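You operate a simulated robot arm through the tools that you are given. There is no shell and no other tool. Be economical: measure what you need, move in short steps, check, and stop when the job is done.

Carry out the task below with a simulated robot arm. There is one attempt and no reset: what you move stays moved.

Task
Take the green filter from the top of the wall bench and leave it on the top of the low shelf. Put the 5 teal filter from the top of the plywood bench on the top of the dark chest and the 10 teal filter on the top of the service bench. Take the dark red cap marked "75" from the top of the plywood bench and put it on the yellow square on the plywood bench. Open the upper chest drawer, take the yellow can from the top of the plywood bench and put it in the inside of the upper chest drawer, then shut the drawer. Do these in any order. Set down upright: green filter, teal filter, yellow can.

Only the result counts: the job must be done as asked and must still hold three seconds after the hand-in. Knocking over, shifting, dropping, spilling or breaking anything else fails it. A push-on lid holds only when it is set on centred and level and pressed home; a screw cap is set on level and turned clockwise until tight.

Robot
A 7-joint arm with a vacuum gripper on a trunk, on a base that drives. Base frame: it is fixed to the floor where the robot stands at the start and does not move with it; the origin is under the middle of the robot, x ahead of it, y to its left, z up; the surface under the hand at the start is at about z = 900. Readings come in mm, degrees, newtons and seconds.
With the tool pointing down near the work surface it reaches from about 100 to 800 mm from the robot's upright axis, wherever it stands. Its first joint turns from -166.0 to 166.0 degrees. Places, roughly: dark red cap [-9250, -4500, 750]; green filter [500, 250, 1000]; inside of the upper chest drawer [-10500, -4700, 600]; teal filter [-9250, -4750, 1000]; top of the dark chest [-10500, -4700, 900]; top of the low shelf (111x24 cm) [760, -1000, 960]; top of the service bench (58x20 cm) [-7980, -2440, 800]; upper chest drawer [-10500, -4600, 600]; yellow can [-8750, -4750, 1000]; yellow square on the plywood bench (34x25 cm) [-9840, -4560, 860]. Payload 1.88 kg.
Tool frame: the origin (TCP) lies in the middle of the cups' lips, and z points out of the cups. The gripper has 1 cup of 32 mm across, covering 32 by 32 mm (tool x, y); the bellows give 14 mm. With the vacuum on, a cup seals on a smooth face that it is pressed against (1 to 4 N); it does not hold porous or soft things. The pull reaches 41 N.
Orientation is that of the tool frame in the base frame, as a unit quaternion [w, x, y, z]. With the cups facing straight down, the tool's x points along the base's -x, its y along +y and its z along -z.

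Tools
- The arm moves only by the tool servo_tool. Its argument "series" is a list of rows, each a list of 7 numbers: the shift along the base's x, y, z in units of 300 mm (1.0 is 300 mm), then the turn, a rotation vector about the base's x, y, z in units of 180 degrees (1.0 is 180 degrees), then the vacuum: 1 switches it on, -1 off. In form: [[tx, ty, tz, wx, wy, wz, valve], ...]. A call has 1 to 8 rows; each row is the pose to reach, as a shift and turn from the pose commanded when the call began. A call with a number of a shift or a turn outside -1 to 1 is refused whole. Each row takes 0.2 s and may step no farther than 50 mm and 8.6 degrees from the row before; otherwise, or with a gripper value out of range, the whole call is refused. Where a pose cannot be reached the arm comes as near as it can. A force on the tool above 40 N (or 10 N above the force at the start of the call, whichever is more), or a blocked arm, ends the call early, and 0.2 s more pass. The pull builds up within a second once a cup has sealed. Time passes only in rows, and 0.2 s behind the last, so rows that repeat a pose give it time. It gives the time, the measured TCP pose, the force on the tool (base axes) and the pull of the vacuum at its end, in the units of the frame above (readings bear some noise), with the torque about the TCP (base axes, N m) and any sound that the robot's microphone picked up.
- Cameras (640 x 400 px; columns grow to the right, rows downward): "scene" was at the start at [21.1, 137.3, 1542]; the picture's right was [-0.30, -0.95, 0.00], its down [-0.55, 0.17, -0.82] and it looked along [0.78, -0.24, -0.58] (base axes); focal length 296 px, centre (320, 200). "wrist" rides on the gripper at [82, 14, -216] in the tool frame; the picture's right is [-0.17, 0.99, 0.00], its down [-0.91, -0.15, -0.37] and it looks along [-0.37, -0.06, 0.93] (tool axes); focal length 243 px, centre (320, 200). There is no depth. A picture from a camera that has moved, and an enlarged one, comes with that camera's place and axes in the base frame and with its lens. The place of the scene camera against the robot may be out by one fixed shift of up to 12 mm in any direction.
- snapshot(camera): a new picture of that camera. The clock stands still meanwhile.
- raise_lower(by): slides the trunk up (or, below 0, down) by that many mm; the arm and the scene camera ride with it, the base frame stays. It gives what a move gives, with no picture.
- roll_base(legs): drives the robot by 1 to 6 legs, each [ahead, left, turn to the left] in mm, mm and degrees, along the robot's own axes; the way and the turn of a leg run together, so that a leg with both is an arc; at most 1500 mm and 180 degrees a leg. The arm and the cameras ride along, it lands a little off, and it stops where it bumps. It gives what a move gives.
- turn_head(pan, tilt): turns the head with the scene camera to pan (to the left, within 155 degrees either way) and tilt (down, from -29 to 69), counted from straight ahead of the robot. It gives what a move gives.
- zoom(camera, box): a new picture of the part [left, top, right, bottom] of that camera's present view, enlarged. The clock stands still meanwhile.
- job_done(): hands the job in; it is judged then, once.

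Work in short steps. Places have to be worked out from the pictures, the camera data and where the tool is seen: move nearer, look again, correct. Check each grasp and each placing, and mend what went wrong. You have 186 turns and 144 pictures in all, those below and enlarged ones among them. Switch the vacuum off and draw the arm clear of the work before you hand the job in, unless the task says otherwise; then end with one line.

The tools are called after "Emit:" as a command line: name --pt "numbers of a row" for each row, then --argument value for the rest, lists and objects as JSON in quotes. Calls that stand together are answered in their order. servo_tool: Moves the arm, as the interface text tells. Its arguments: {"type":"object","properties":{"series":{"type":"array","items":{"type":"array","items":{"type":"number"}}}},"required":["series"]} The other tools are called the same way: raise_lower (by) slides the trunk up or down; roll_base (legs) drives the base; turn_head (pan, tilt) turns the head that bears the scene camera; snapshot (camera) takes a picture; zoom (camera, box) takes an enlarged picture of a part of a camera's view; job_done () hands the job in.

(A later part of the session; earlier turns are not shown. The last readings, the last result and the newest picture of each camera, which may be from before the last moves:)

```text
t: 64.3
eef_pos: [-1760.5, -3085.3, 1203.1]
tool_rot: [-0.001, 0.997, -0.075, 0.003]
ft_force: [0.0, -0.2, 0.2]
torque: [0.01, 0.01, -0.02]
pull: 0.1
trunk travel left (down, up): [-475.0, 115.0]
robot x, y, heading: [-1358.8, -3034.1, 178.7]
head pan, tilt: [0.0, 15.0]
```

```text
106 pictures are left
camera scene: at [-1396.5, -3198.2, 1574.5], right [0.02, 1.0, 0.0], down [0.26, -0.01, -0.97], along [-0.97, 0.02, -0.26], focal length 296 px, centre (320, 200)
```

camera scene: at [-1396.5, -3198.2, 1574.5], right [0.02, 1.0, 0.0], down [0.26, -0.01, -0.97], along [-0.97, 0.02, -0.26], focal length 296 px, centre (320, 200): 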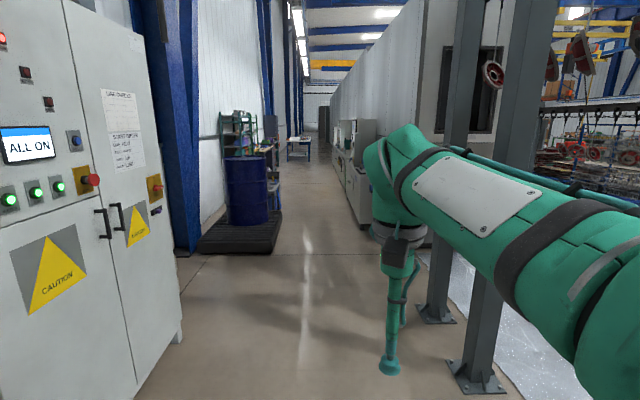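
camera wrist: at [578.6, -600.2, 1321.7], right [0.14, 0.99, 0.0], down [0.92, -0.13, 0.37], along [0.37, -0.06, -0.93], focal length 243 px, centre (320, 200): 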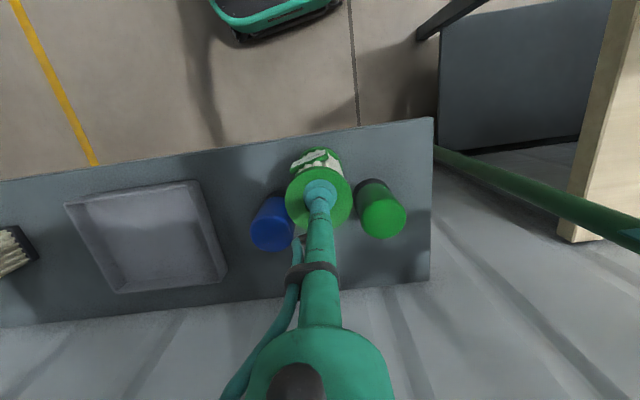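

Leg too long; slightly shorter legs.

Emit:
roll_base --legs '[[1480, 50, 1.3], [1480, 20, 0]]'

Emit:
snapshot --camera "scene"

```text
t: 78.7
eef_pos: [-4729.8, -3156.9, 1202.8]
tool_rot: [-0.002, 0.998, -0.068, 0.003]
ft_force: [-0.4, 0.4, 0.1]
torque: [-0.01, -0.03, 0.01]
pull: 0.0
trunk travel left (down, up): [-475.0, 115.0]
robot x, y, heading: [-4326.5, -3101.3, 179.6]
head pan, tilt: [0.0, 15.0]
```

```text
105 pictures are left
camera scene: at [-4363.7, -3265.0, 1574.5], right [0.0, 1.0, 0.0], down [0.26, 0.0, -0.97], along [-0.97, 0.0, -0.26], focal length 296 px, centre (320, 200)
```

scene: 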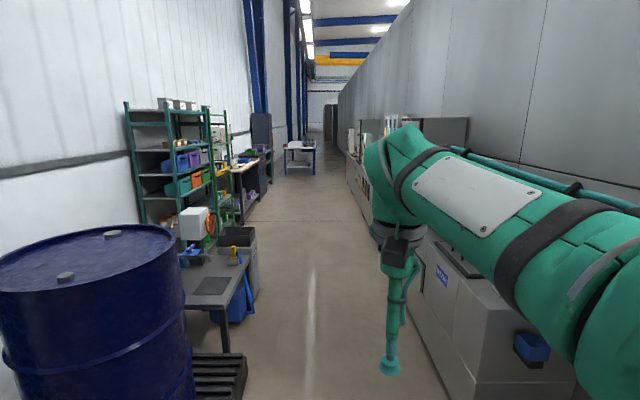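

Corridor stays clear around y≈−3150. I drive on 2.6 m and look again.

Emit:
roll_base --legs '[[1400, 40, 0], [1200, 20, 0]]'

Emit:
turn_head --pan 25 --tilt 20

Emit:
snapshot --camera "scene"

Emit:
turn_head --pan -30 --tilt 20

Emit:
snapshot --camera "scene"

```text
t: 91.3
eef_pos: [-7325.3, -3207.7, 1202.0]
tool_rot: [-0.001, 0.998, -0.067, 0.003]
ft_force: [0.3, 0.6, 1.0]
torque: [-0.03, -0.01, 0.0]
pull: 0.1
trunk travel left (down, up): [-475.0, 115.0]
robot x, y, heading: [-6925.2, -3152.4, 179.7]
head pan, tilt: [0.0, 15.0]
```

```text
t: 92.2
eef_pos: [-7325.9, -3207.9, 1203.2]
tool_rot: [-0.001, 0.998, -0.067, 0.003]
ft_force: [0.4, 0.1, 0.0]
torque: [0.01, 0.0, -0.02]
pull: 0.0
trunk travel left (down, up): [-475.0, 115.0]
robot x, y, heading: [-6922.9, -3150.3, 180.0]
head pan, tilt: [25.0, 20.0]
```

```text
104 pictures are left
camera scene: at [-6951.1, -3354.9, 1566.4], right [-0.42, 0.91, 0.0], down [0.31, 0.14, -0.94], along [-0.85, -0.39, -0.34], focal length 296 px, centre (320, 200)
```

scene: 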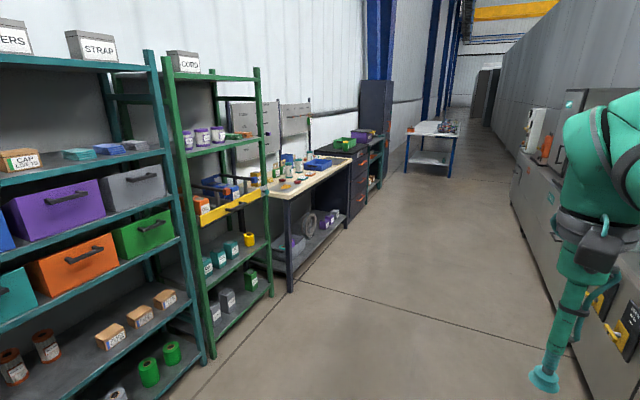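

```text
t: 93.4
eef_pos: [-7325.5, -3208.4, 1203.9]
tool_rot: [-0.002, 0.998, -0.067, 0.003]
ft_force: [0.0, -0.6, 0.1]
torque: [0.0, 0.01, 0.02]
pull: 0.1
trunk travel left (down, up): [-475.0, 115.0]
robot x, y, heading: [-6921.2, -3154.6, 179.8]
head pan, tilt: [-30.0, 20.0]
```

```text
103 pictures are left
camera scene: at [-6947.1, -3269.1, 1566.3], right [0.5, 0.86, 0.0], down [0.3, -0.17, -0.94], along [-0.81, 0.47, -0.34], focal length 296 px, centre (320, 200)
```

scene: 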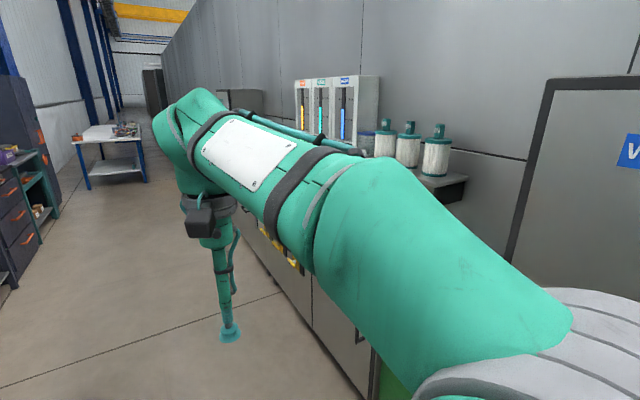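

Left: plywood bench, then the dark chest; right: service bench on the machine side. I drive to about (−9250, −3700) and turn left to face the bench.

Emit:
roll_base --legs '[[1200, 270, 0], [1130, 270, 0], [0, 0, 90]]'

Emit:
turn_head --pan 0 --tilt 30

Emit:
snapshot --camera "scene"

```text
t: 109.0
eef_pos: [-9166.3, -4112.1, 1202.2]
tool_rot: [-0.004, 0.74, 0.673, 0.001]
ft_force: [0.4, 0.3, 0.0]
torque: [0.03, 0.02, -0.05]
pull: 0.2
trunk travel left (down, up): [-475.0, 115.0]
robot x, y, heading: [-9236.1, -3710.1, -87.9]
head pan, tilt: [-30.0, 20.0]
```

```text
t: 109.9
eef_pos: [-9166.5, -4113.4, 1203.3]
tool_rot: [-0.004, 0.74, 0.672, 0.001]
ft_force: [-0.7, 0.2, -0.6]
torque: [0.0, -0.01, -0.02]
pull: 0.0
trunk travel left (down, up): [-475.0, 115.0]
robot x, y, heading: [-9240.1, -3711.1, -88.1]
head pan, tilt: [0.0, 30.0]
```

```text
102 pictures are left
camera scene: at [-9077.0, -3737.7, 1550.3], right [-1.0, -0.03, 0.0], down [-0.02, 0.5, -0.87], along [0.03, -0.87, -0.5], focal length 296 px, centre (320, 200)
```

scene: 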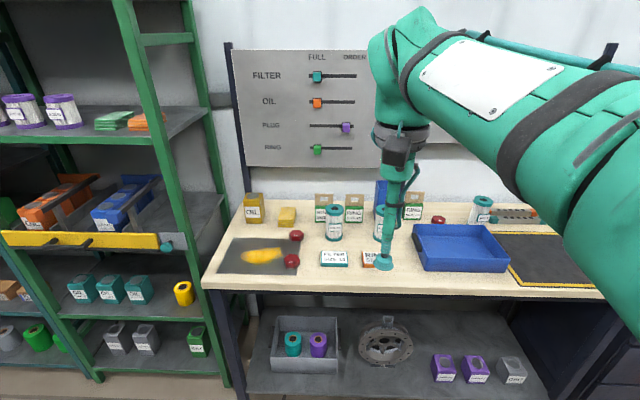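

The plywood bench is ahead. I enlarge it in two halves to read the labels.

Emit:
zoom --camera "scene" --box '[210, 170, 350, 290]'

Emit:
zoom --camera "scene" --box '[310, 170, 550, 300]'

```text
3.33 times, centred on (280, 230) of scene
camera zoom: at [-9077.0, -3737.7, 1550.3], right [-1.0, -0.03, 0.0], down [-0.02, 0.5, -0.87], along [0.03, -0.87, -0.5], focal length 988 px, centre (453, 100)
```

zoom: 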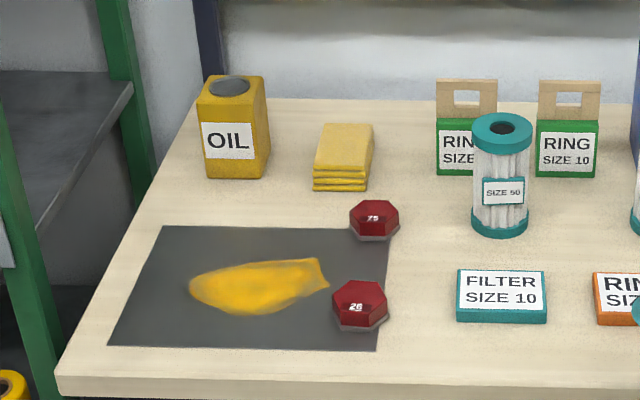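

```text
2.67 times, centred on (430, 235) of scene
camera zoom: at [-9077.0, -3737.7, 1550.3], right [-1.0, -0.03, 0.0], down [-0.02, 0.5, -0.87], along [0.03, -0.87, -0.5], focal length 790 px, centre (27, 107)
```

zoom: 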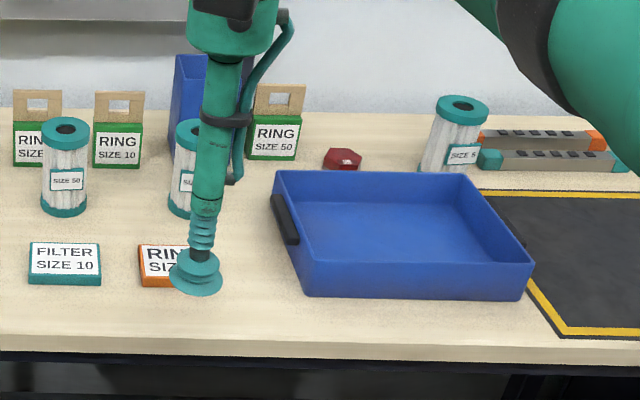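

Found: OIL can (yellow) at ≈(−8775,−4760), cap "75" at ≈(−8959,−4623), SIZE 5 filter at the right ≈(−9678,−4760), the middle filter likely SIZE 10, bench z≈850. I drive to work on cap 75 first.

Emit:
roll_base --legs '[[0, 210, -1.9], [280, 0, 0]]'

Emit:
snapshot --camera "wrist"

Emit:
turn_head --pan 5 --tilt 45

Emit:
snapshot --camera "scene"

```text
t: 113.1
eef_pos: [-8973.0, -4390.1, 1202.7]
tool_rot: [-0.004, 0.75, 0.661, 0.002]
ft_force: [0.5, -0.4, 0.2]
torque: [-0.02, 0.01, 0.01]
pull: 0.0
trunk travel left (down, up): [-475.0, 115.0]
robot x, y, heading: [-9032.7, -3986.6, -89.8]
head pan, tilt: [0.0, 30.0]
```

```text
99 pictures are left
camera wrist: at [-8949.0, -4311.7, 1419.1], right [0.96, -0.29, 0.0], down [-0.27, -0.89, 0.37], along [-0.11, -0.35, -0.93], focal length 243 px, centre (320, 200)
```

wrist: 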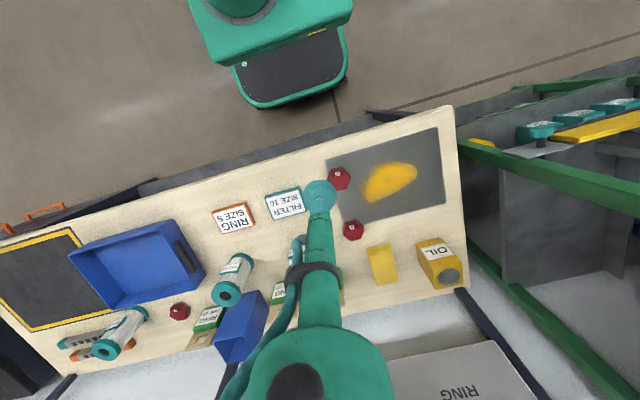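

```text
t: 113.9
eef_pos: [-8973.7, -4389.4, 1202.9]
tool_rot: [-0.003, 0.751, 0.661, 0.001]
ft_force: [-0.2, 0.0, 1.0]
torque: [-0.02, 0.0, 0.0]
pull: 0.0
trunk travel left (down, up): [-475.0, 115.0]
robot x, y, heading: [-9031.4, -3985.8, -89.8]
head pan, tilt: [5.0, 45.0]
```

```text
98 pictures are left
camera scene: at [-8865.0, -4009.0, 1527.7], right [-1.0, -0.09, 0.0], down [-0.06, 0.7, -0.71], along [0.06, -0.7, -0.71], focal length 296 px, centre (320, 200)
```

scene: 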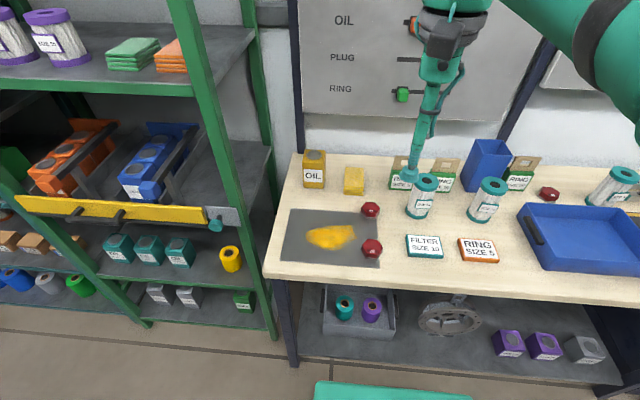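

I enlarge caps and filters to confirm the markings.

Emit:
zoom --camera "scene" --box '[340, 160, 520, 270]'

Emit:
zoom --camera "wrist" --box '[310, 140, 470, 300]'

```text
3.56 times, centred on (430, 215) of scene
camera zoom: at [-8865.0, -4009.0, 1527.7], right [-1.0, -0.09, 0.0], down [-0.06, 0.7, -0.71], along [0.06, -0.7, -0.71], focal length 1054 px, centre (-71, 147)
```

zoom: 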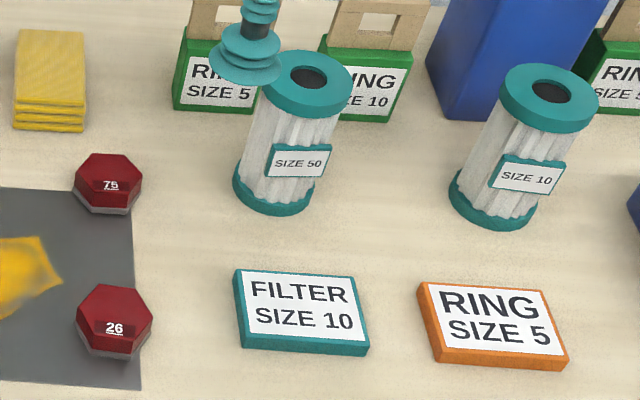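

```text
2.50 times, centred on (390, 220) of wrist
camera zoom: at [-8949.0, -4311.6, 1419.2], right [0.96, -0.29, 0.0], down [-0.27, -0.89, 0.37], along [-0.11, -0.35, -0.93], focal length 606 px, centre (145, 150)
```

zoom: 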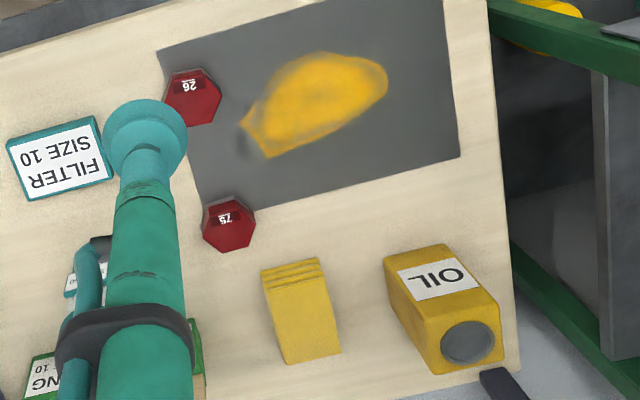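

SIZE 10 confirmed in the middle. Cap 75 top centre from the wrist ≈(−8955,−4620). I move over it at z≈1010.

Emit:
servo_tool --pt "0.01 -0.11 -0.09 0 0 0 -1" --pt "0.02 -0.22 -0.18 0 0 0 -1" --pt "0.03 -0.33 -0.27 0 0 0 -1" --pt "0.04 -0.44 -0.36 0 0 0 -1" --pt "0.05 -0.55 -0.45 0 0 0 -1" --pt "0.06 -0.66 -0.54 0 0 0 -1" --pt "0.06 -0.767 -0.63 0 0 0 -1" --pt "0.06 -0.767 -0.63 0 0 0 -1"

Emit:
zoom --camera "wrist" --box '[240, 120, 400, 240]'

Emit:
zoom --camera "scene" --box '[330, 170, 410, 230]'

```text
t: 115.7
eef_pos: [-8955.0, -4620.8, 1013.8]
tool_rot: [-0.004, 0.75, 0.661, 0.002]
ft_force: [-0.5, 0.2, 0.8]
torque: [0.07, 0.0, 0.0]
pull: 0.1
trunk travel left (down, up): [-475.0, 115.0]
robot x, y, heading: [-9036.4, -3988.7, -90.0]
head pan, tilt: [5.0, 45.0]
```

```text
3.33 times, centred on (320, 180) of wrist
camera zoom: at [-8931.3, -4542.1, 1230.2], right [0.96, -0.29, 0.0], down [-0.27, -0.89, 0.37], along [-0.11, -0.35, -0.93], focal length 809 px, centre (320, 267)
```

zoom: 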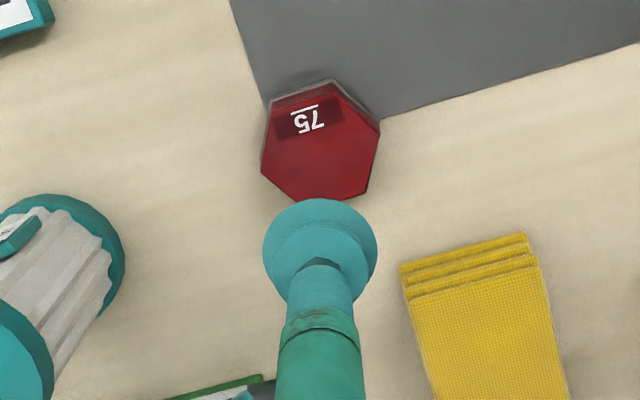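

```text
6.67 times, centred on (370, 200) of scene
camera zoom: at [-8865.0, -4009.4, 1527.7], right [-1.0, -0.09, 0.0], down [-0.06, 0.7, -0.71], along [0.06, -0.7, -0.71], focal length 1976 px, centre (-13, 200)
```

zoom: 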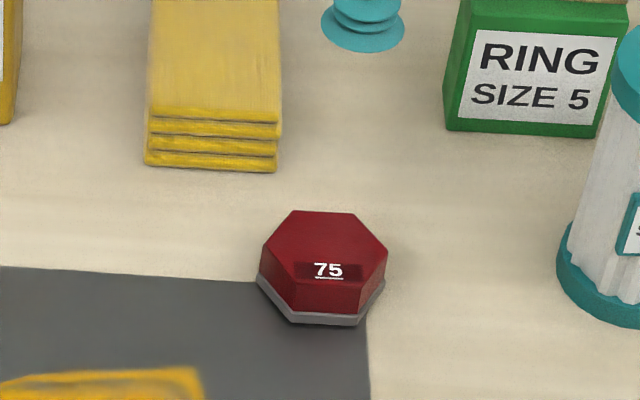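

Centred. I descend toward the cap (vacuum on) in small steps, watching force and pull.

Emit:
servo_tool --pt "0 -0.005 -0.14 0 0 0 1" --pt "0 -0.009 -0.28 0 0 0 1" --pt "0 -0.009 -0.38 0 0 0 1" --pt "0 -0.009 -0.42 0 0 0 1" --pt "0 -0.009 -0.44 0 0 0 1" --pt "0 -0.009 -0.44 0 0 0 1"

Emit:
zoom --camera "scene" --box '[330, 170, 410, 230]'

```text
t: 117.1
eef_pos: [-8955.4, -4623.0, 884.3]
tool_rot: [-0.001, 0.751, 0.661, 0.0]
ft_force: [-0.6, 1.1, 19.6]
torque: [0.09, 0.04, -0.05]
pull: 40.9
trunk travel left (down, up): [-475.0, 115.0]
robot x, y, heading: [-9032.2, -3988.4, -89.8]
head pan, tilt: [5.0, 45.0]
```

```text
6.67 times, centred on (370, 200) of scene
camera zoom: at [-8865.3, -4007.3, 1528.0], right [-1.0, -0.09, 0.0], down [-0.06, 0.7, -0.71], along [0.06, -0.7, -0.71], focal length 1976 px, centre (-13, 200)
```

zoom: 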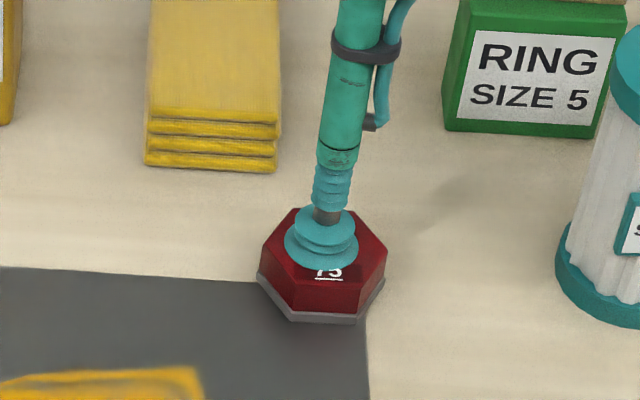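

Cap sealed. I lift it well clear to z≈1120.

Emit:
servo_tool --pt "0 0 0.06 0 0 0 1" --pt "0 0.03 0.2 0 0 0 1" --pt "0 0.06 0.35 0 0 0 1" --pt "0 0.1 0.5 0 0 0 1" --pt "0 0.15 0.65 0 0 0 1" --pt "0 0.2 0.79 0 0 0 1" --pt "0 0.2 0.79 0 0 0 1"

Emit:
roll_base --legs '[[0, -440, 0], [0, -440, 0]]'

Emit:
turn_head --pan -5 --tilt 45

Emit:
snapshot --camera "scene"

Emit:
snapshot --camera "wrist"

```text
t: 118.7
eef_pos: [-8956.4, -4561.6, 1119.2]
tool_rot: [-0.004, 0.751, 0.661, 0.002]
ft_force: [0.4, 0.5, -2.8]
torque: [-0.05, 0.0, -0.01]
pull: 40.4
trunk travel left (down, up): [-475.0, 115.0]
robot x, y, heading: [-9033.3, -3988.4, -89.9]
head pan, tilt: [5.0, 45.0]
```

```text
t: 123.6
eef_pos: [-9835.3, -4565.7, 1117.5]
tool_rot: [-0.004, 0.751, 0.66, 0.002]
ft_force: [-0.2, 0.2, -1.8]
torque: [0.01, 0.0, 0.02]
pull: 40.5
trunk travel left (down, up): [-475.0, 115.0]
robot x, y, heading: [-9915.6, -3994.5, -90.0]
head pan, tilt: [5.0, 45.0]
```

```text
t: 124.3
eef_pos: [-9835.1, -4566.3, 1118.5]
tool_rot: [-0.003, 0.751, 0.66, 0.001]
ft_force: [0.3, -0.3, -2.2]
torque: [-0.01, 0.0, 0.01]
pull: 41.4
trunk travel left (down, up): [-475.0, 115.0]
robot x, y, heading: [-9912.8, -3989.8, -89.8]
head pan, tilt: [-5.0, 45.0]
```

```text
92 pictures are left
camera scene: at [-9757.8, -4012.7, 1527.7], right [-1.0, 0.09, 0.0], down [0.06, 0.7, -0.71], along [-0.06, -0.7, -0.71], focal length 296 px, centre (320, 200)
```

scene: 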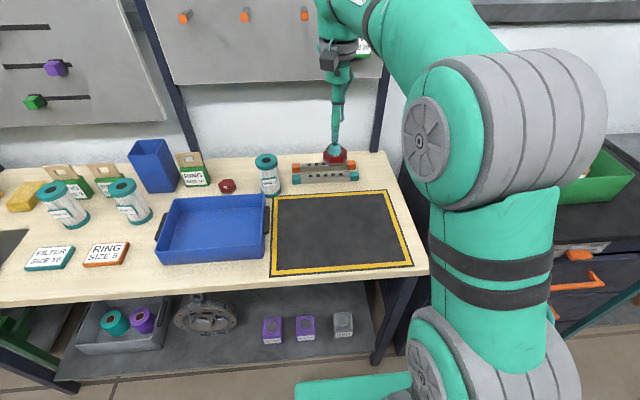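

```text
91 pictures are left
camera wrist: at [-9810.8, -4487.3, 1335.2], right [0.96, -0.29, -0.01], down [-0.27, -0.89, 0.37], along [-0.11, -0.35, -0.93], focal length 243 px, centre (320, 200)
```

wrist: 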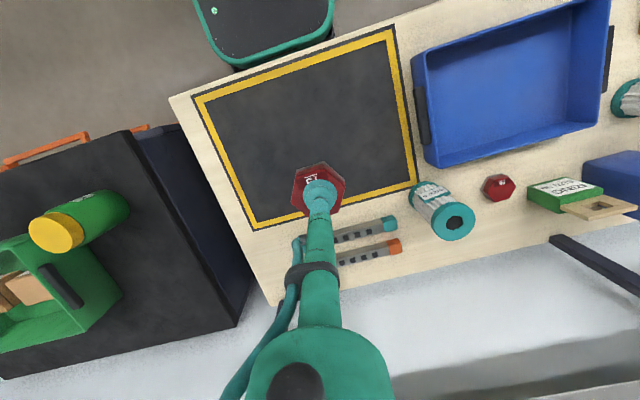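

Square centre ≈(−9842,−4532). I shift there and lower to z≈897.

Emit:
servo_tool --pt "-0.015 0.06 -0.13 0 0 0 1" --pt "-0.02 0.115 -0.26 0 0 0 1" --pt "-0.02 0.115 -0.42 0 0 0 1" --pt "-0.02 0.115 -0.58 0 0 0 1" --pt "-0.02 0.115 -0.7 0 0 0 1" --pt "-0.02 0.115 -0.735 0 0 0 1" --pt "-0.02 0.115 -0.75 0 0 0 1" --pt "-0.02 0.115 -0.75 0 0 0 1"

```text
t: 126.1
eef_pos: [-9841.5, -4531.2, 891.9]
tool_rot: [-0.004, 0.751, 0.66, 0.001]
ft_force: [-0.8, 0.2, -2.4]
torque: [-0.01, 0.0, -0.04]
pull: 40.5
trunk travel left (down, up): [-475.0, 115.0]
robot x, y, heading: [-9910.6, -3993.3, -90.0]
head pan, tilt: [-5.0, 45.0]
```

Emit:
servo_tool --pt "0 0 -0.007 0 0 0 1" --pt "0 0 -0.014 0 0 0 1" --pt "0 0 -0.02 0 0 0 1" --pt "0 0 -0.02 0 0 0 1"

```text
t: 127.1
eef_pos: [-9842.1, -4530.6, 887.2]
tool_rot: [-0.003, 0.751, 0.66, 0.002]
ft_force: [0.2, -0.5, -3.0]
torque: [-0.02, -0.03, 0.02]
pull: 40.3
trunk travel left (down, up): [-475.0, 115.0]
robot x, y, heading: [-9909.0, -3993.2, -89.8]
head pan, tilt: [-5.0, 45.0]
```

Still free; a little lower.

Emit:
servo_tool --pt "0 0 -0.007 0 0 0 1" --pt "0 0 -0.014 0 0 0 1" --pt "0 0 -0.014 0 0 0 1"

```text
t: 127.9
eef_pos: [-9840.7, -4531.8, 883.4]
tool_rot: [-0.003, 0.751, 0.66, 0.001]
ft_force: [0.6, 2.5, 8.2]
torque: [-0.17, 0.05, -0.07]
pull: 40.4
trunk travel left (down, up): [-475.0, 115.0]
robot x, y, heading: [-9911.9, -3991.5, -89.8]
head pan, tilt: [-5.0, 45.0]
```

Contact at 883. I release and wait, then lift.

Emit:
servo_tool --pt "0 0 0.002 0 0 0 -1" --pt "0 0 0.002 0 0 0 -1" --pt "0 0 0.002 0 0 0 -1" --pt "0 0 0.002 0 0 0 -1" --pt "0 0 0.002 0 0 0 -1" --pt "0 0 0.03 0 0 0 -1" --pt "0 0 0.12 0 0 0 -1" --pt "0 0 0.25 0 0 0 -1"

Emit:
snapshot --camera "wrist"

```text
t: 129.7
eef_pos: [-9841.6, -4531.3, 959.0]
tool_rot: [-0.004, 0.752, 0.659, 0.001]
ft_force: [0.4, -0.6, 0.2]
torque: [-0.02, -0.01, -0.02]
pull: 0.0
trunk travel left (down, up): [-475.0, 115.0]
robot x, y, heading: [-9908.7, -3989.7, -90.0]
head pan, tilt: [-5.0, 45.0]
```

```text
90 pictures are left
camera wrist: at [-9817.1, -4453.3, 1175.6], right [0.96, -0.29, -0.01], down [-0.27, -0.89, 0.37], along [-0.11, -0.35, -0.93], focal length 243 px, centre (320, 200)
```

wrist: 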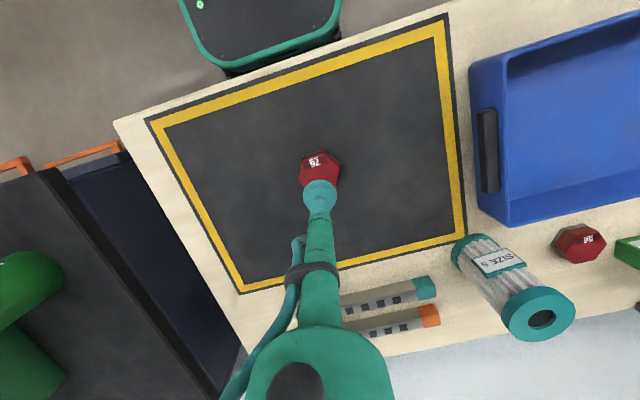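

Cap 75 is well inside the yellow square. Next SIZE 5 filter: I raise the arm, drive 200 mm left, extend over toward it.

Emit:
servo_tool --pt "0 -0.02 0.14 0 0 0 -1" --pt "0 -0.06 0.28 0 0 0 -1" --pt "0 -0.1 0.42 0 0 0 -1" --pt "0 -0.22 0.45 0 0 0 -1" --pt "0 -0.35 0.45 0 0 0 -1" --pt "0 -0.35 0.45 0 0 0 -1"

Emit:
roll_base --legs '[[0, 170, 0]]'

Emit:
snapshot --camera "wrist"

```text
t: 131.1
eef_pos: [-9842.4, -4636.3, 1092.7]
tool_rot: [-0.003, 0.751, 0.661, 0.001]
ft_force: [1.0, 0.2, -0.1]
torque: [0.04, -0.02, 0.01]
pull: 0.1
trunk travel left (down, up): [-475.0, 115.0]
robot x, y, heading: [-9913.7, -3992.6, -90.2]
head pan, tilt: [-5.0, 45.0]
```

```text
t: 132.6
eef_pos: [-9672.5, -4636.7, 1094.4]
tool_rot: [-0.004, 0.752, 0.659, 0.001]
ft_force: [-0.2, -1.1, 0.3]
torque: [0.03, -0.02, -0.03]
pull: 0.1
trunk travel left (down, up): [-475.0, 115.0]
robot x, y, heading: [-9743.5, -3993.5, -90.1]
head pan, tilt: [-5.0, 45.0]
```

```text
89 pictures are left
camera wrist: at [-9648.2, -4558.2, 1310.1], right [0.96, -0.29, 0.0], down [-0.27, -0.89, 0.37], along [-0.11, -0.35, -0.93], focal length 243 px, centre (320, 200)
```

wrist: 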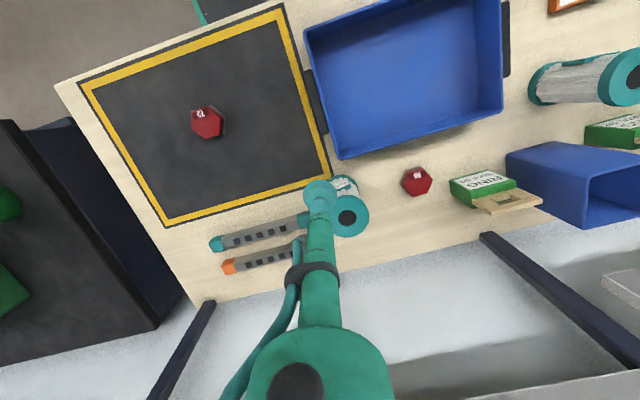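

Filter SIZE 5 top ≈(−9657,−4723). I move over it at z≈1022 and check centring.

Emit:
servo_tool --pt "0.02 -0.12 0 0 0 0 -1" --pt "0.04 -0.22 -0.05 0 0 0 -1" --pt "0.052 -0.287 -0.15 0 0 0 -1" --pt "0.052 -0.287 -0.24 0 0 0 -1" --pt "0.052 -0.287 -0.24 0 0 0 -1"

Emit:
zoom --camera "wrist" --box '[260, 120, 380, 240]'

Emit:
snapshot --camera "scene"

```text
t: 133.8
eef_pos: [-9656.8, -4722.9, 1020.3]
tool_rot: [-0.003, 0.752, 0.659, 0.001]
ft_force: [0.4, 0.4, -0.2]
torque: [0.0, 0.01, 0.01]
pull: 0.0
trunk travel left (down, up): [-475.0, 115.0]
robot x, y, heading: [-9743.8, -3993.2, -90.2]
head pan, tilt: [-5.0, 45.0]
```

```text
3.33 times, centred on (320, 180) of wrist
camera zoom: at [-9632.3, -4644.3, 1236.9], right [0.96, -0.29, 0.0], down [-0.27, -0.89, 0.37], along [-0.11, -0.35, -0.93], focal length 809 px, centre (320, 267)
```

zoom: 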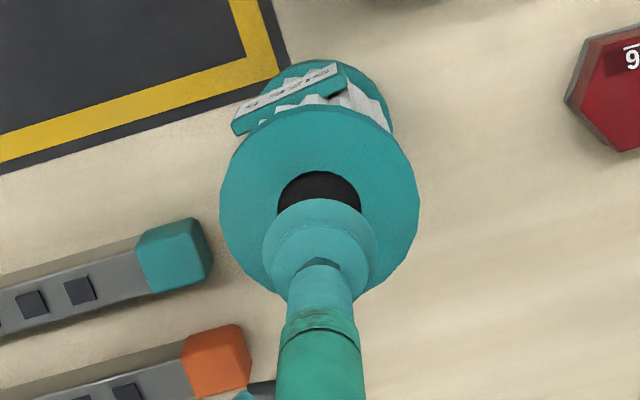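

```text
87 pictures are left
camera scene: at [-9587.4, -4012.8, 1527.7], right [-1.0, 0.09, 0.0], down [0.06, 0.7, -0.71], along [-0.06, -0.7, -0.71], focal length 296 px, centre (320, 200)
```

scene: 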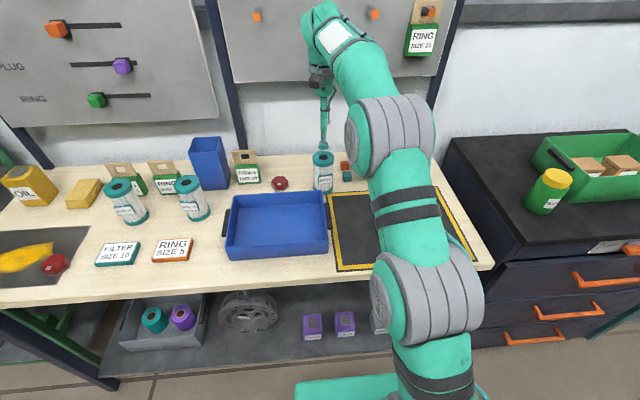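

Centre ≈(−9656.7,−4721.5), top z≈977. I descend onto it with vacuum.

Emit:
servo_tool --pt "0 0.005 -0.08 0 0 0 1" --pt "0 0.005 -0.125 0 0 0 1" --pt "0 0.005 -0.14 0 0 0 1" --pt "0 0.005 -0.15 0 0 0 1" --pt "0 0.005 -0.158 0 0 0 1" --pt "0 0.005 -0.158 0 0 0 1" --pt "0 0.005 -0.158 0 0 0 1"

```text
t: 135.4
eef_pos: [-9657.8, -4721.1, 977.8]
tool_rot: [-0.002, 0.751, 0.66, -0.001]
ft_force: [1.2, -1.5, 30.3]
torque: [-0.15, -0.06, 0.02]
pull: 40.1
trunk travel left (down, up): [-475.0, 115.0]
robot x, y, heading: [-9743.7, -3990.6, -90.0]
head pan, tilt: [-5.0, 45.0]
```

Sealed. I lift to z≈1150 and drive right toward the chest, then look.

Emit:
servo_tool --pt "0 0 0.03 0 0 0 1" --pt "0 0 0.1 0 0 0 1" --pt "0 0.02 0.24 0 0 0 1" --pt "0 0.06 0.38 0 0 0 1" --pt "0 0.12 0.52 0 0 0 1" --pt "0 0.2 0.6 0 0 0 1" --pt "0 0.33 0.6 0 0 0 1" --pt "0 0.33 0.6 0 0 0 1"

Emit:
roll_base --legs '[[0, -400, 0], [0, -400, 0]]'

Emit:
turn_head --pan 0 --tilt 45

Emit:
snapshot --camera "scene"

Emit:
snapshot --camera "wrist"

```text
t: 137.2
eef_pos: [-9656.8, -4622.2, 1154.0]
tool_rot: [-0.003, 0.752, 0.66, 0.001]
ft_force: [0.4, 0.3, -2.4]
torque: [-0.05, 0.02, 0.0]
pull: 41.0
trunk travel left (down, up): [-475.0, 115.0]
robot x, y, heading: [-9737.6, -3991.2, -89.8]
head pan, tilt: [-5.0, 45.0]
```

```text
t: 141.8
eef_pos: [-10452.3, -4622.4, 1153.5]
tool_rot: [-0.003, 0.75, 0.661, 0.002]
ft_force: [-0.5, -0.4, -2.8]
torque: [0.0, 0.01, 0.0]
pull: 40.6
trunk travel left (down, up): [-475.0, 115.0]
robot x, y, heading: [-10537.9, -3992.3, -90.1]
head pan, tilt: [-5.0, 45.0]
```

```text
t: 142.4
eef_pos: [-10452.2, -4623.3, 1152.5]
tool_rot: [-0.003, 0.75, 0.662, 0.001]
ft_force: [0.3, -0.8, -1.6]
torque: [-0.01, -0.02, 0.01]
pull: 40.8
trunk travel left (down, up): [-475.0, 115.0]
robot x, y, heading: [-10539.7, -3991.6, -89.9]
head pan, tilt: [0.0, 45.0]
```

```text
86 pictures are left
camera scene: at [-10378.2, -4013.3, 1527.7], right [-1.0, 0.0, 0.0], down [0.0, 0.71, -0.71], along [0.0, -0.71, -0.71], focal length 296 px, centre (320, 200)
```

scene: 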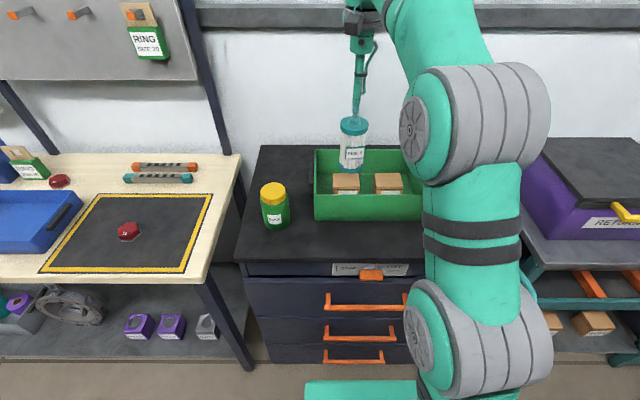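

```text
85 pictures are left
camera wrist: at [-10428.2, -4544.6, 1370.4], right [0.96, -0.29, -0.01], down [-0.27, -0.89, 0.37], along [-0.11, -0.35, -0.93], focal length 243 px, centre (320, 200)
```

wrist: 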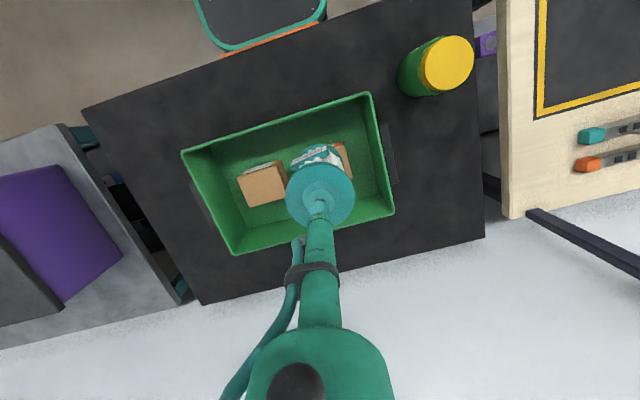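

Free spot on the chest top: right-rear of the bin, ≈(−10240,−4725), chest z≈887. I drive left 180 mm and shift the arm there at safe height.

Emit:
roll_base --legs '[[0, 180, 0]]'

Emit:
servo_tool --pt "0.05 -0.1 0 0 0 0 1" --pt "0.09 -0.22 0 0 0 0 1" --pt "0.11 -0.34 0 0 0 0 1" --pt "0.11 -0.34 -0.1 0 0 0 1" --pt "0.11 -0.34 -0.2 0 0 0 1" --pt "0.11 -0.34 -0.2 0 0 0 1"

Emit:
snapshot --camera "wrist"

Emit:
snapshot --camera "scene"

```text
t: 143.9
eef_pos: [-10271.0, -4622.7, 1154.0]
tool_rot: [-0.003, 0.75, 0.662, 0.001]
ft_force: [0.6, -0.2, -2.2]
torque: [0.03, 0.0, 0.01]
pull: 40.0
trunk travel left (down, up): [-475.0, 115.0]
robot x, y, heading: [-10359.8, -3990.6, -89.8]
head pan, tilt: [0.0, 45.0]
```

```text
t: 145.3
eef_pos: [-10238.4, -4724.3, 1092.5]
tool_rot: [-0.003, 0.75, 0.662, 0.001]
ft_force: [-1.1, 0.0, -1.4]
torque: [0.02, -0.03, 0.0]
pull: 41.0
out of reach, approached as far as the arm can: row 3, 4
trunk travel left (down, up): [-475.0, 115.0]
robot x, y, heading: [-10357.3, -3990.7, -89.6]
head pan, tilt: [0.0, 45.0]
```

```text
84 pictures are left
camera wrist: at [-10213.4, -4644.9, 1309.1], right [0.96, -0.29, 0.0], down [-0.27, -0.89, 0.37], along [-0.11, -0.35, -0.93], focal length 243 px, centre (320, 200)
```

wrist: 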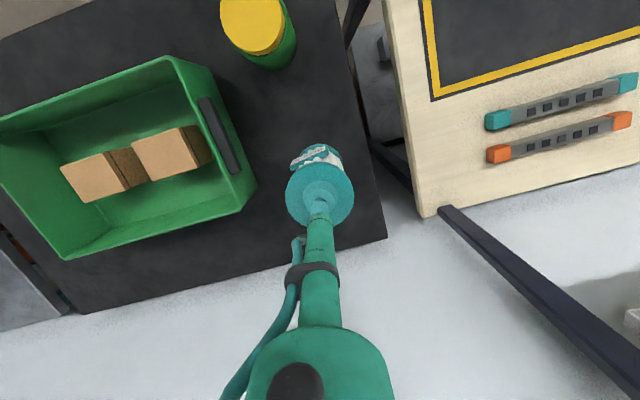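

```text
83 pictures are left
camera scene: at [-10197.0, -4012.3, 1527.7], right [-1.0, 0.0, 0.0], down [0.0, 0.71, -0.71], along [0.0, -0.71, -0.71], focal length 296 px, centre (320, 200)
```

scene: 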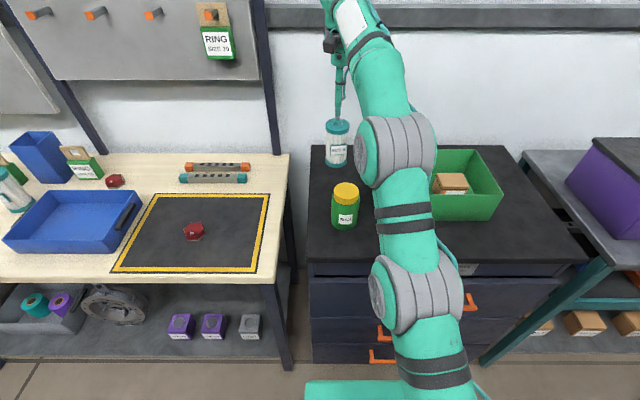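

Spot is good. I lower to z≈1027, then probe.

Emit:
servo_tool --pt "0 0 -0.1 0 0 0 1" --pt "0 0 -0.18 0 0 0 1" --pt "0 0 -0.22 0 0 0 1" --pt "0 0 -0.23 0 0 0 1" --pt "0 0 -0.24 0 0 0 1" --pt "0 0 -0.24 0 0 0 1"

Emit:
zoom --camera "scene" --box '[300, 100, 400, 240]'

```text
t: 146.7
eef_pos: [-10239.1, -4722.8, 1022.6]
tool_rot: [-0.003, 0.75, 0.662, 0.001]
ft_force: [-0.6, -0.2, 2.9]
torque: [0.0, -0.08, -0.01]
pull: 40.3
trunk travel left (down, up): [-475.0, 115.0]
robot x, y, heading: [-10359.0, -3991.5, -89.8]
head pan, tilt: [0.0, 45.0]
```

```text
2.86 times, centred on (350, 170) of scene
camera zoom: at [-10196.9, -4012.2, 1527.8], right [-1.0, 0.0, 0.0], down [0.0, 0.71, -0.71], along [0.0, -0.71, -0.71], focal length 847 px, centre (234, 286)
```

zoom: 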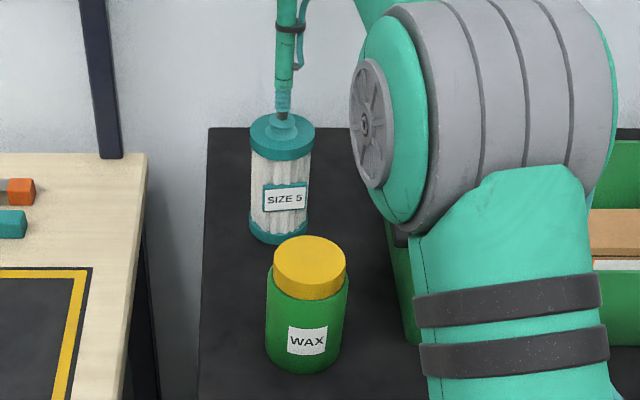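

Force has just turned positive: contact. I press 1.5 mm more and check.

Emit:
servo_tool --pt "0 0 -0.005 0 0 0 1" --pt "0 0 -0.005 0 0 0 1"

```text
t: 147.3
eef_pos: [-10239.8, -4724.1, 1021.8]
tool_rot: [-0.002, 0.751, 0.661, 0.0]
ft_force: [-0.8, -2.3, 11.5]
torque: [0.06, -0.05, -0.04]
pull: 40.7
trunk travel left (down, up): [-475.0, 115.0]
robot x, y, heading: [-10358.7, -3991.2, -89.9]
head pan, tilt: [0.0, 45.0]
```

Firm. Release, wait, lift straight.

Emit:
servo_tool --pt "0 0 0.003 0 0 0 -1" --pt "0 0 0.003 0 0 0 -1" --pt "0 0 0.003 0 0 0 -1" --pt "0 0 0.003 0 0 0 -1" --pt "0 0 0.003 0 0 0 -1" --pt "0 0 0.04 0 0 0 -1" --pt "0 0 0.15 0 0 0 -1" --pt "0 0 0.28 0 0 0 -1"

Emit:
snapshot --camera "scene"

```text
t: 149.1
eef_pos: [-10237.8, -4723.5, 1103.9]
tool_rot: [-0.004, 0.75, 0.661, 0.001]
ft_force: [-0.1, 0.5, 0.2]
torque: [-0.08, 0.02, -0.01]
pull: 0.1
trunk travel left (down, up): [-475.0, 115.0]
robot x, y, heading: [-10354.4, -3987.7, -89.6]
head pan, tilt: [0.0, 45.0]
```

```text
81 pictures are left
camera scene: at [-10196.8, -4012.7, 1527.6], right [-1.0, 0.0, 0.0], down [0.0, 0.71, -0.71], along [0.0, -0.71, -0.71], focal length 296 px, centre (320, 200)
```

scene: 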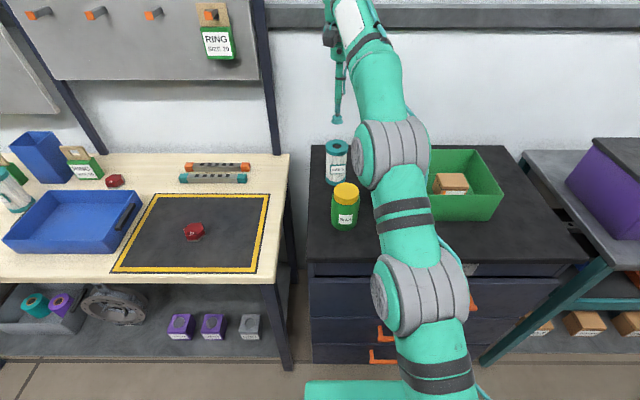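

SIZE 5 filter stands on the chest. Now the drawer: I retract the arm and back away to view the chest front.

Emit:
servo_tool --pt "-0.02 0.14 0.05 0 0 0 -1" --pt "-0.04 0.28 0.1 0 0 0 -1" --pt "-0.06 0.42 0.1 0 0 0 -1" --pt "-0.08 0.56 0.1 0 0 0 -1" --pt "-0.1 0.7 0.1 0 0 0 -1" --pt "-0.1 0.84 0.1 0 0 0 -1" --pt "-0.1 0.84 0.1 0 0 0 -1"

Emit:
roll_base --legs '[[-700, 200, 0]]'

Emit:
turn_head --pan -10 --tilt 30

Emit:
snapshot --camera "scene"

```text
t: 150.7
eef_pos: [-10268.8, -4472.8, 1134.1]
tool_rot: [-0.004, 0.75, 0.661, 0.002]
ft_force: [0.0, -0.4, -0.7]
torque: [0.01, 0.01, 0.0]
pull: 0.1
trunk travel left (down, up): [-475.0, 115.0]
robot x, y, heading: [-10362.2, -3988.7, -89.7]
head pan, tilt: [0.0, 45.0]
```

```text
t: 154.7
eef_pos: [-10071.4, -3771.4, 1134.3]
tool_rot: [-0.003, 0.749, 0.663, 0.002]
ft_force: [0.2, 0.4, 0.2]
torque: [0.02, 0.0, 0.02]
pull: 0.0
trunk travel left (down, up): [-475.0, 115.0]
robot x, y, heading: [-10164.5, -3290.5, -89.6]
head pan, tilt: [0.0, 45.0]
```

```text
t: 155.5
eef_pos: [-10070.5, -3771.9, 1135.0]
tool_rot: [-0.004, 0.749, 0.663, 0.001]
ft_force: [0.6, 0.0, -0.1]
torque: [-0.02, 0.01, 0.01]
pull: 0.2
trunk travel left (down, up): [-475.0, 115.0]
robot x, y, heading: [-10160.4, -3292.0, -89.6]
head pan, tilt: [-10.0, 30.0]
```

```text
80 pictures are left
camera scene: at [-10017.0, -3318.9, 1550.2], right [-0.99, 0.16, 0.0], down [0.08, 0.49, -0.87], along [-0.14, -0.85, -0.5], focal length 296 px, centre (320, 200)
```

scene: 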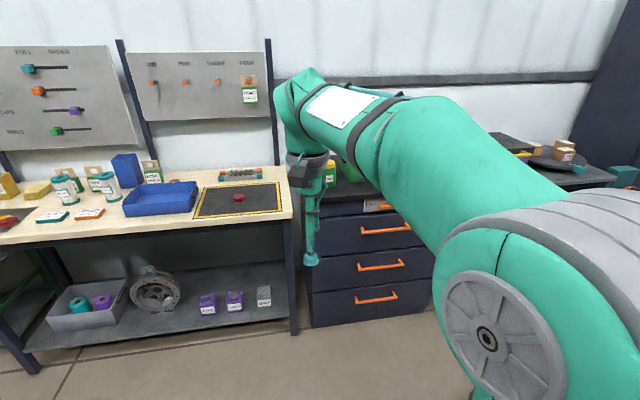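

Emit:
zoom --camera "scene" --box '[290, 150, 450, 340]'

```text
2.11 times, centred on (370, 245) of scene
camera zoom: at [-10017.0, -3318.9, 1550.2], right [-0.99, 0.16, 0.0], down [0.08, 0.49, -0.87], along [-0.14, -0.85, -0.5], focal length 624 px, centre (215, 105)
```

zoom: 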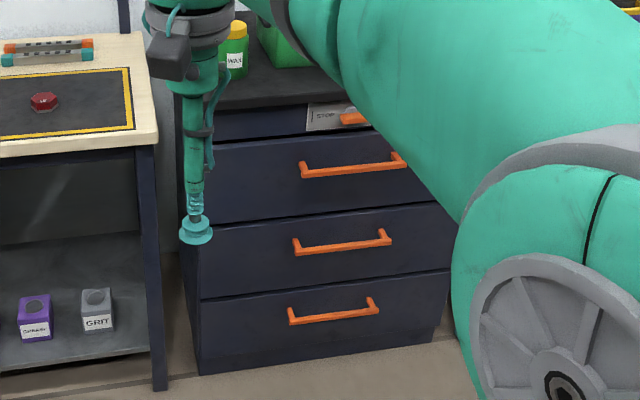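

The top band has a plate and something orange. I move right to see it free of the arm.

Emit:
roll_base --legs '[[0, -550, 0]]'

Emit:
turn_head --pan 10 --tilt 35

Emit:
snapshot --camera "scene"

Emit:
zoom --camera "scene" --box '[220, 120, 380, 220]'

```text
t: 158.6
eef_pos: [-10616.7, -3777.7, 1134.2]
tool_rot: [-0.003, 0.748, 0.663, 0.002]
ft_force: [1.1, 0.4, -0.6]
torque: [-0.01, 0.02, 0.0]
pull: 0.1
trunk travel left (down, up): [-475.0, 115.0]
robot x, y, heading: [-10707.1, -3297.7, -89.3]
head pan, tilt: [-10.0, 30.0]
```

```text
t: 159.4
eef_pos: [-10617.0, -3775.9, 1134.6]
tool_rot: [-0.004, 0.748, 0.664, 0.001]
ft_force: [0.6, -0.2, 0.1]
torque: [-0.03, -0.02, -0.01]
pull: 0.2
trunk travel left (down, up): [-475.0, 115.0]
robot x, y, heading: [-10706.0, -3298.0, -89.7]
head pan, tilt: [10.0, 35.0]
```

```text
78 pictures are left
camera scene: at [-10531.5, -3321.3, 1542.5], right [-0.98, -0.18, 0.0], down [-0.1, 0.56, -0.82], along [0.15, -0.81, -0.57], focal length 296 px, centre (320, 200)
```

scene: 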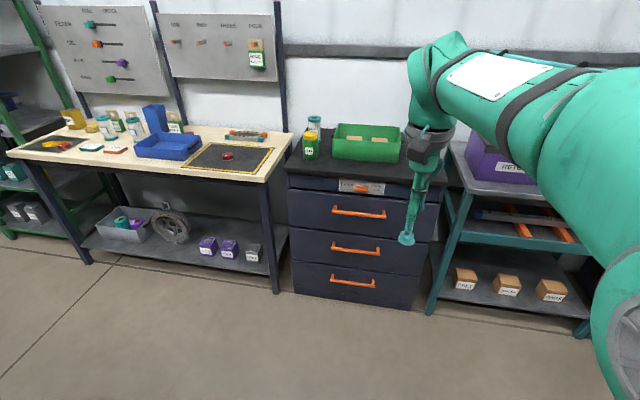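

```text
4.00 times, centred on (300, 170) of scene
camera zoom: at [-10531.5, -3321.3, 1542.5], right [-0.98, -0.18, 0.0], down [-0.1, 0.56, -0.82], along [0.15, -0.81, -0.57], focal length 1186 px, centre (400, 320)
```

zoom: 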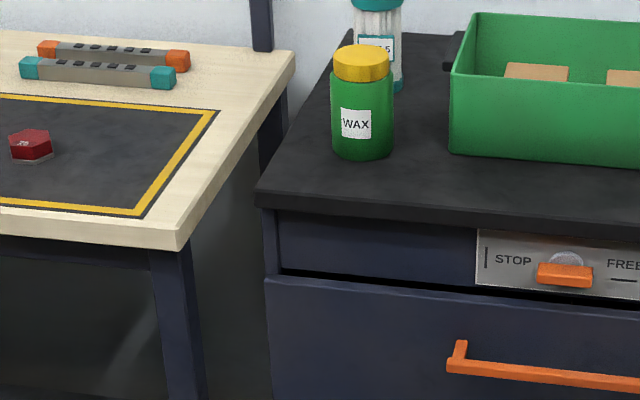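

Emit:
zoom --camera "scene" --box '[280, 165, 440, 265]'

Emit:
zoom --camera "scene" --box '[330, 170, 394, 210]'

```text
4.00 times, centred on (360, 215) of scene
camera zoom: at [-10531.5, -3321.3, 1542.5], right [-0.98, -0.18, 0.0], down [-0.1, 0.56, -0.82], along [0.15, -0.81, -0.57], focal length 1186 px, centre (160, 140)
```

zoom: 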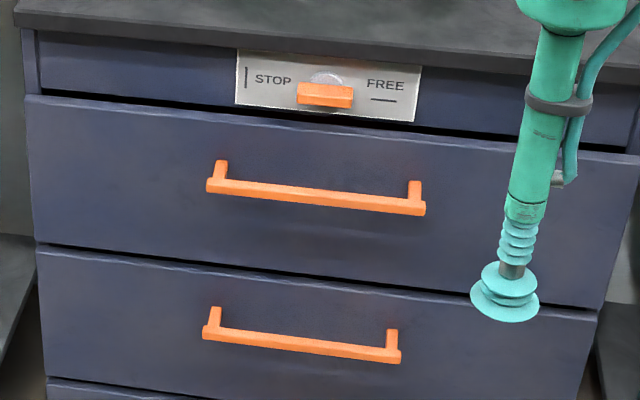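

```text
10.00 times, centred on (362, 190) of scene
camera zoom: at [-10531.5, -3321.3, 1542.5], right [-0.98, -0.18, 0.0], down [-0.1, 0.56, -0.82], along [0.15, -0.81, -0.57], focal length 2964 px, centre (-100, 300)
```

zoom: 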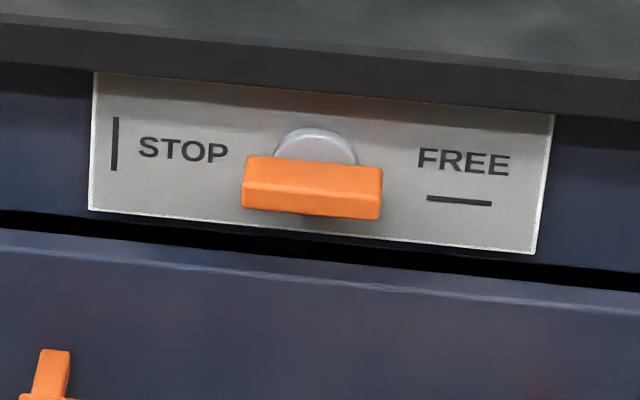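

The latch bar lies horizontal, matching the FREE mark, so the drawer is free. The upper drawer's front is about z 545–785, handle z≈703, centre x≈−10508, face y≈−4466. I lower the trunk and turn the tool to point forward (−y).

Emit:
raise_lower --by -380

Emit:
servo_tool --pt "0 -0.09 0 -0.044 0 0 -1" --pt "0 -0.18 0 -0.088 0 0 -1" --pt "0 -0.27 0 -0.132 0 0 -1" --pt "0 -0.36 0 -0.176 0 0 -1" --pt "0 -0.45 0 -0.22 0 0 -1" --pt "0 -0.54 0 -0.264 0 0 -1" --pt "0 -0.54 0 -0.264 0 0 -1"

Emit:
snapshot --camera "scene"

```text
t: 163.1
eef_pos: [-10615.9, -3776.2, 754.9]
tool_rot: [-0.003, 0.748, 0.663, 0.002]
ft_force: [-0.2, 0.2, -0.2]
torque: [0.0, 0.0, -0.01]
pull: 0.0
trunk travel left (down, up): [-95.0, 495.0]
robot x, y, heading: [-10706.9, -3291.1, -89.1]
head pan, tilt: [10.0, 35.0]
```

```text
t: 164.7
eef_pos: [-10616.5, -3939.4, 754.5]
tool_rot: [0.299, 0.686, 0.607, -0.266]
ft_force: [-0.2, 0.3, 0.6]
torque: [-0.04, 0.01, 0.02]
pull: 0.1
trunk travel left (down, up): [-95.0, 495.0]
robot x, y, heading: [-10708.4, -3297.7, -89.7]
head pan, tilt: [10.0, 35.0]
```

```text
74 pictures are left
camera scene: at [-10531.4, -3321.3, 1162.5], right [-0.98, -0.18, 0.0], down [-0.1, 0.56, -0.82], along [0.15, -0.81, -0.57], focal length 296 px, centre (320, 200)
```

scene: 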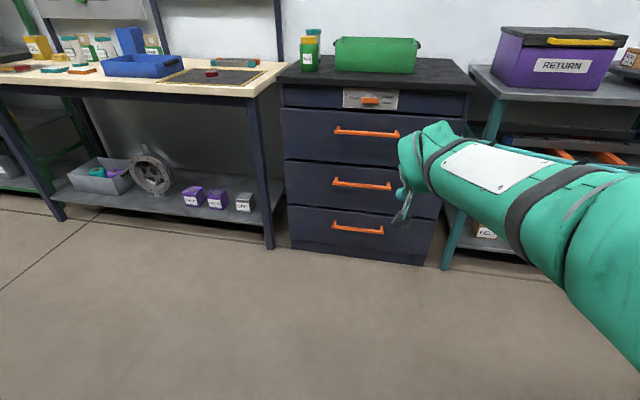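

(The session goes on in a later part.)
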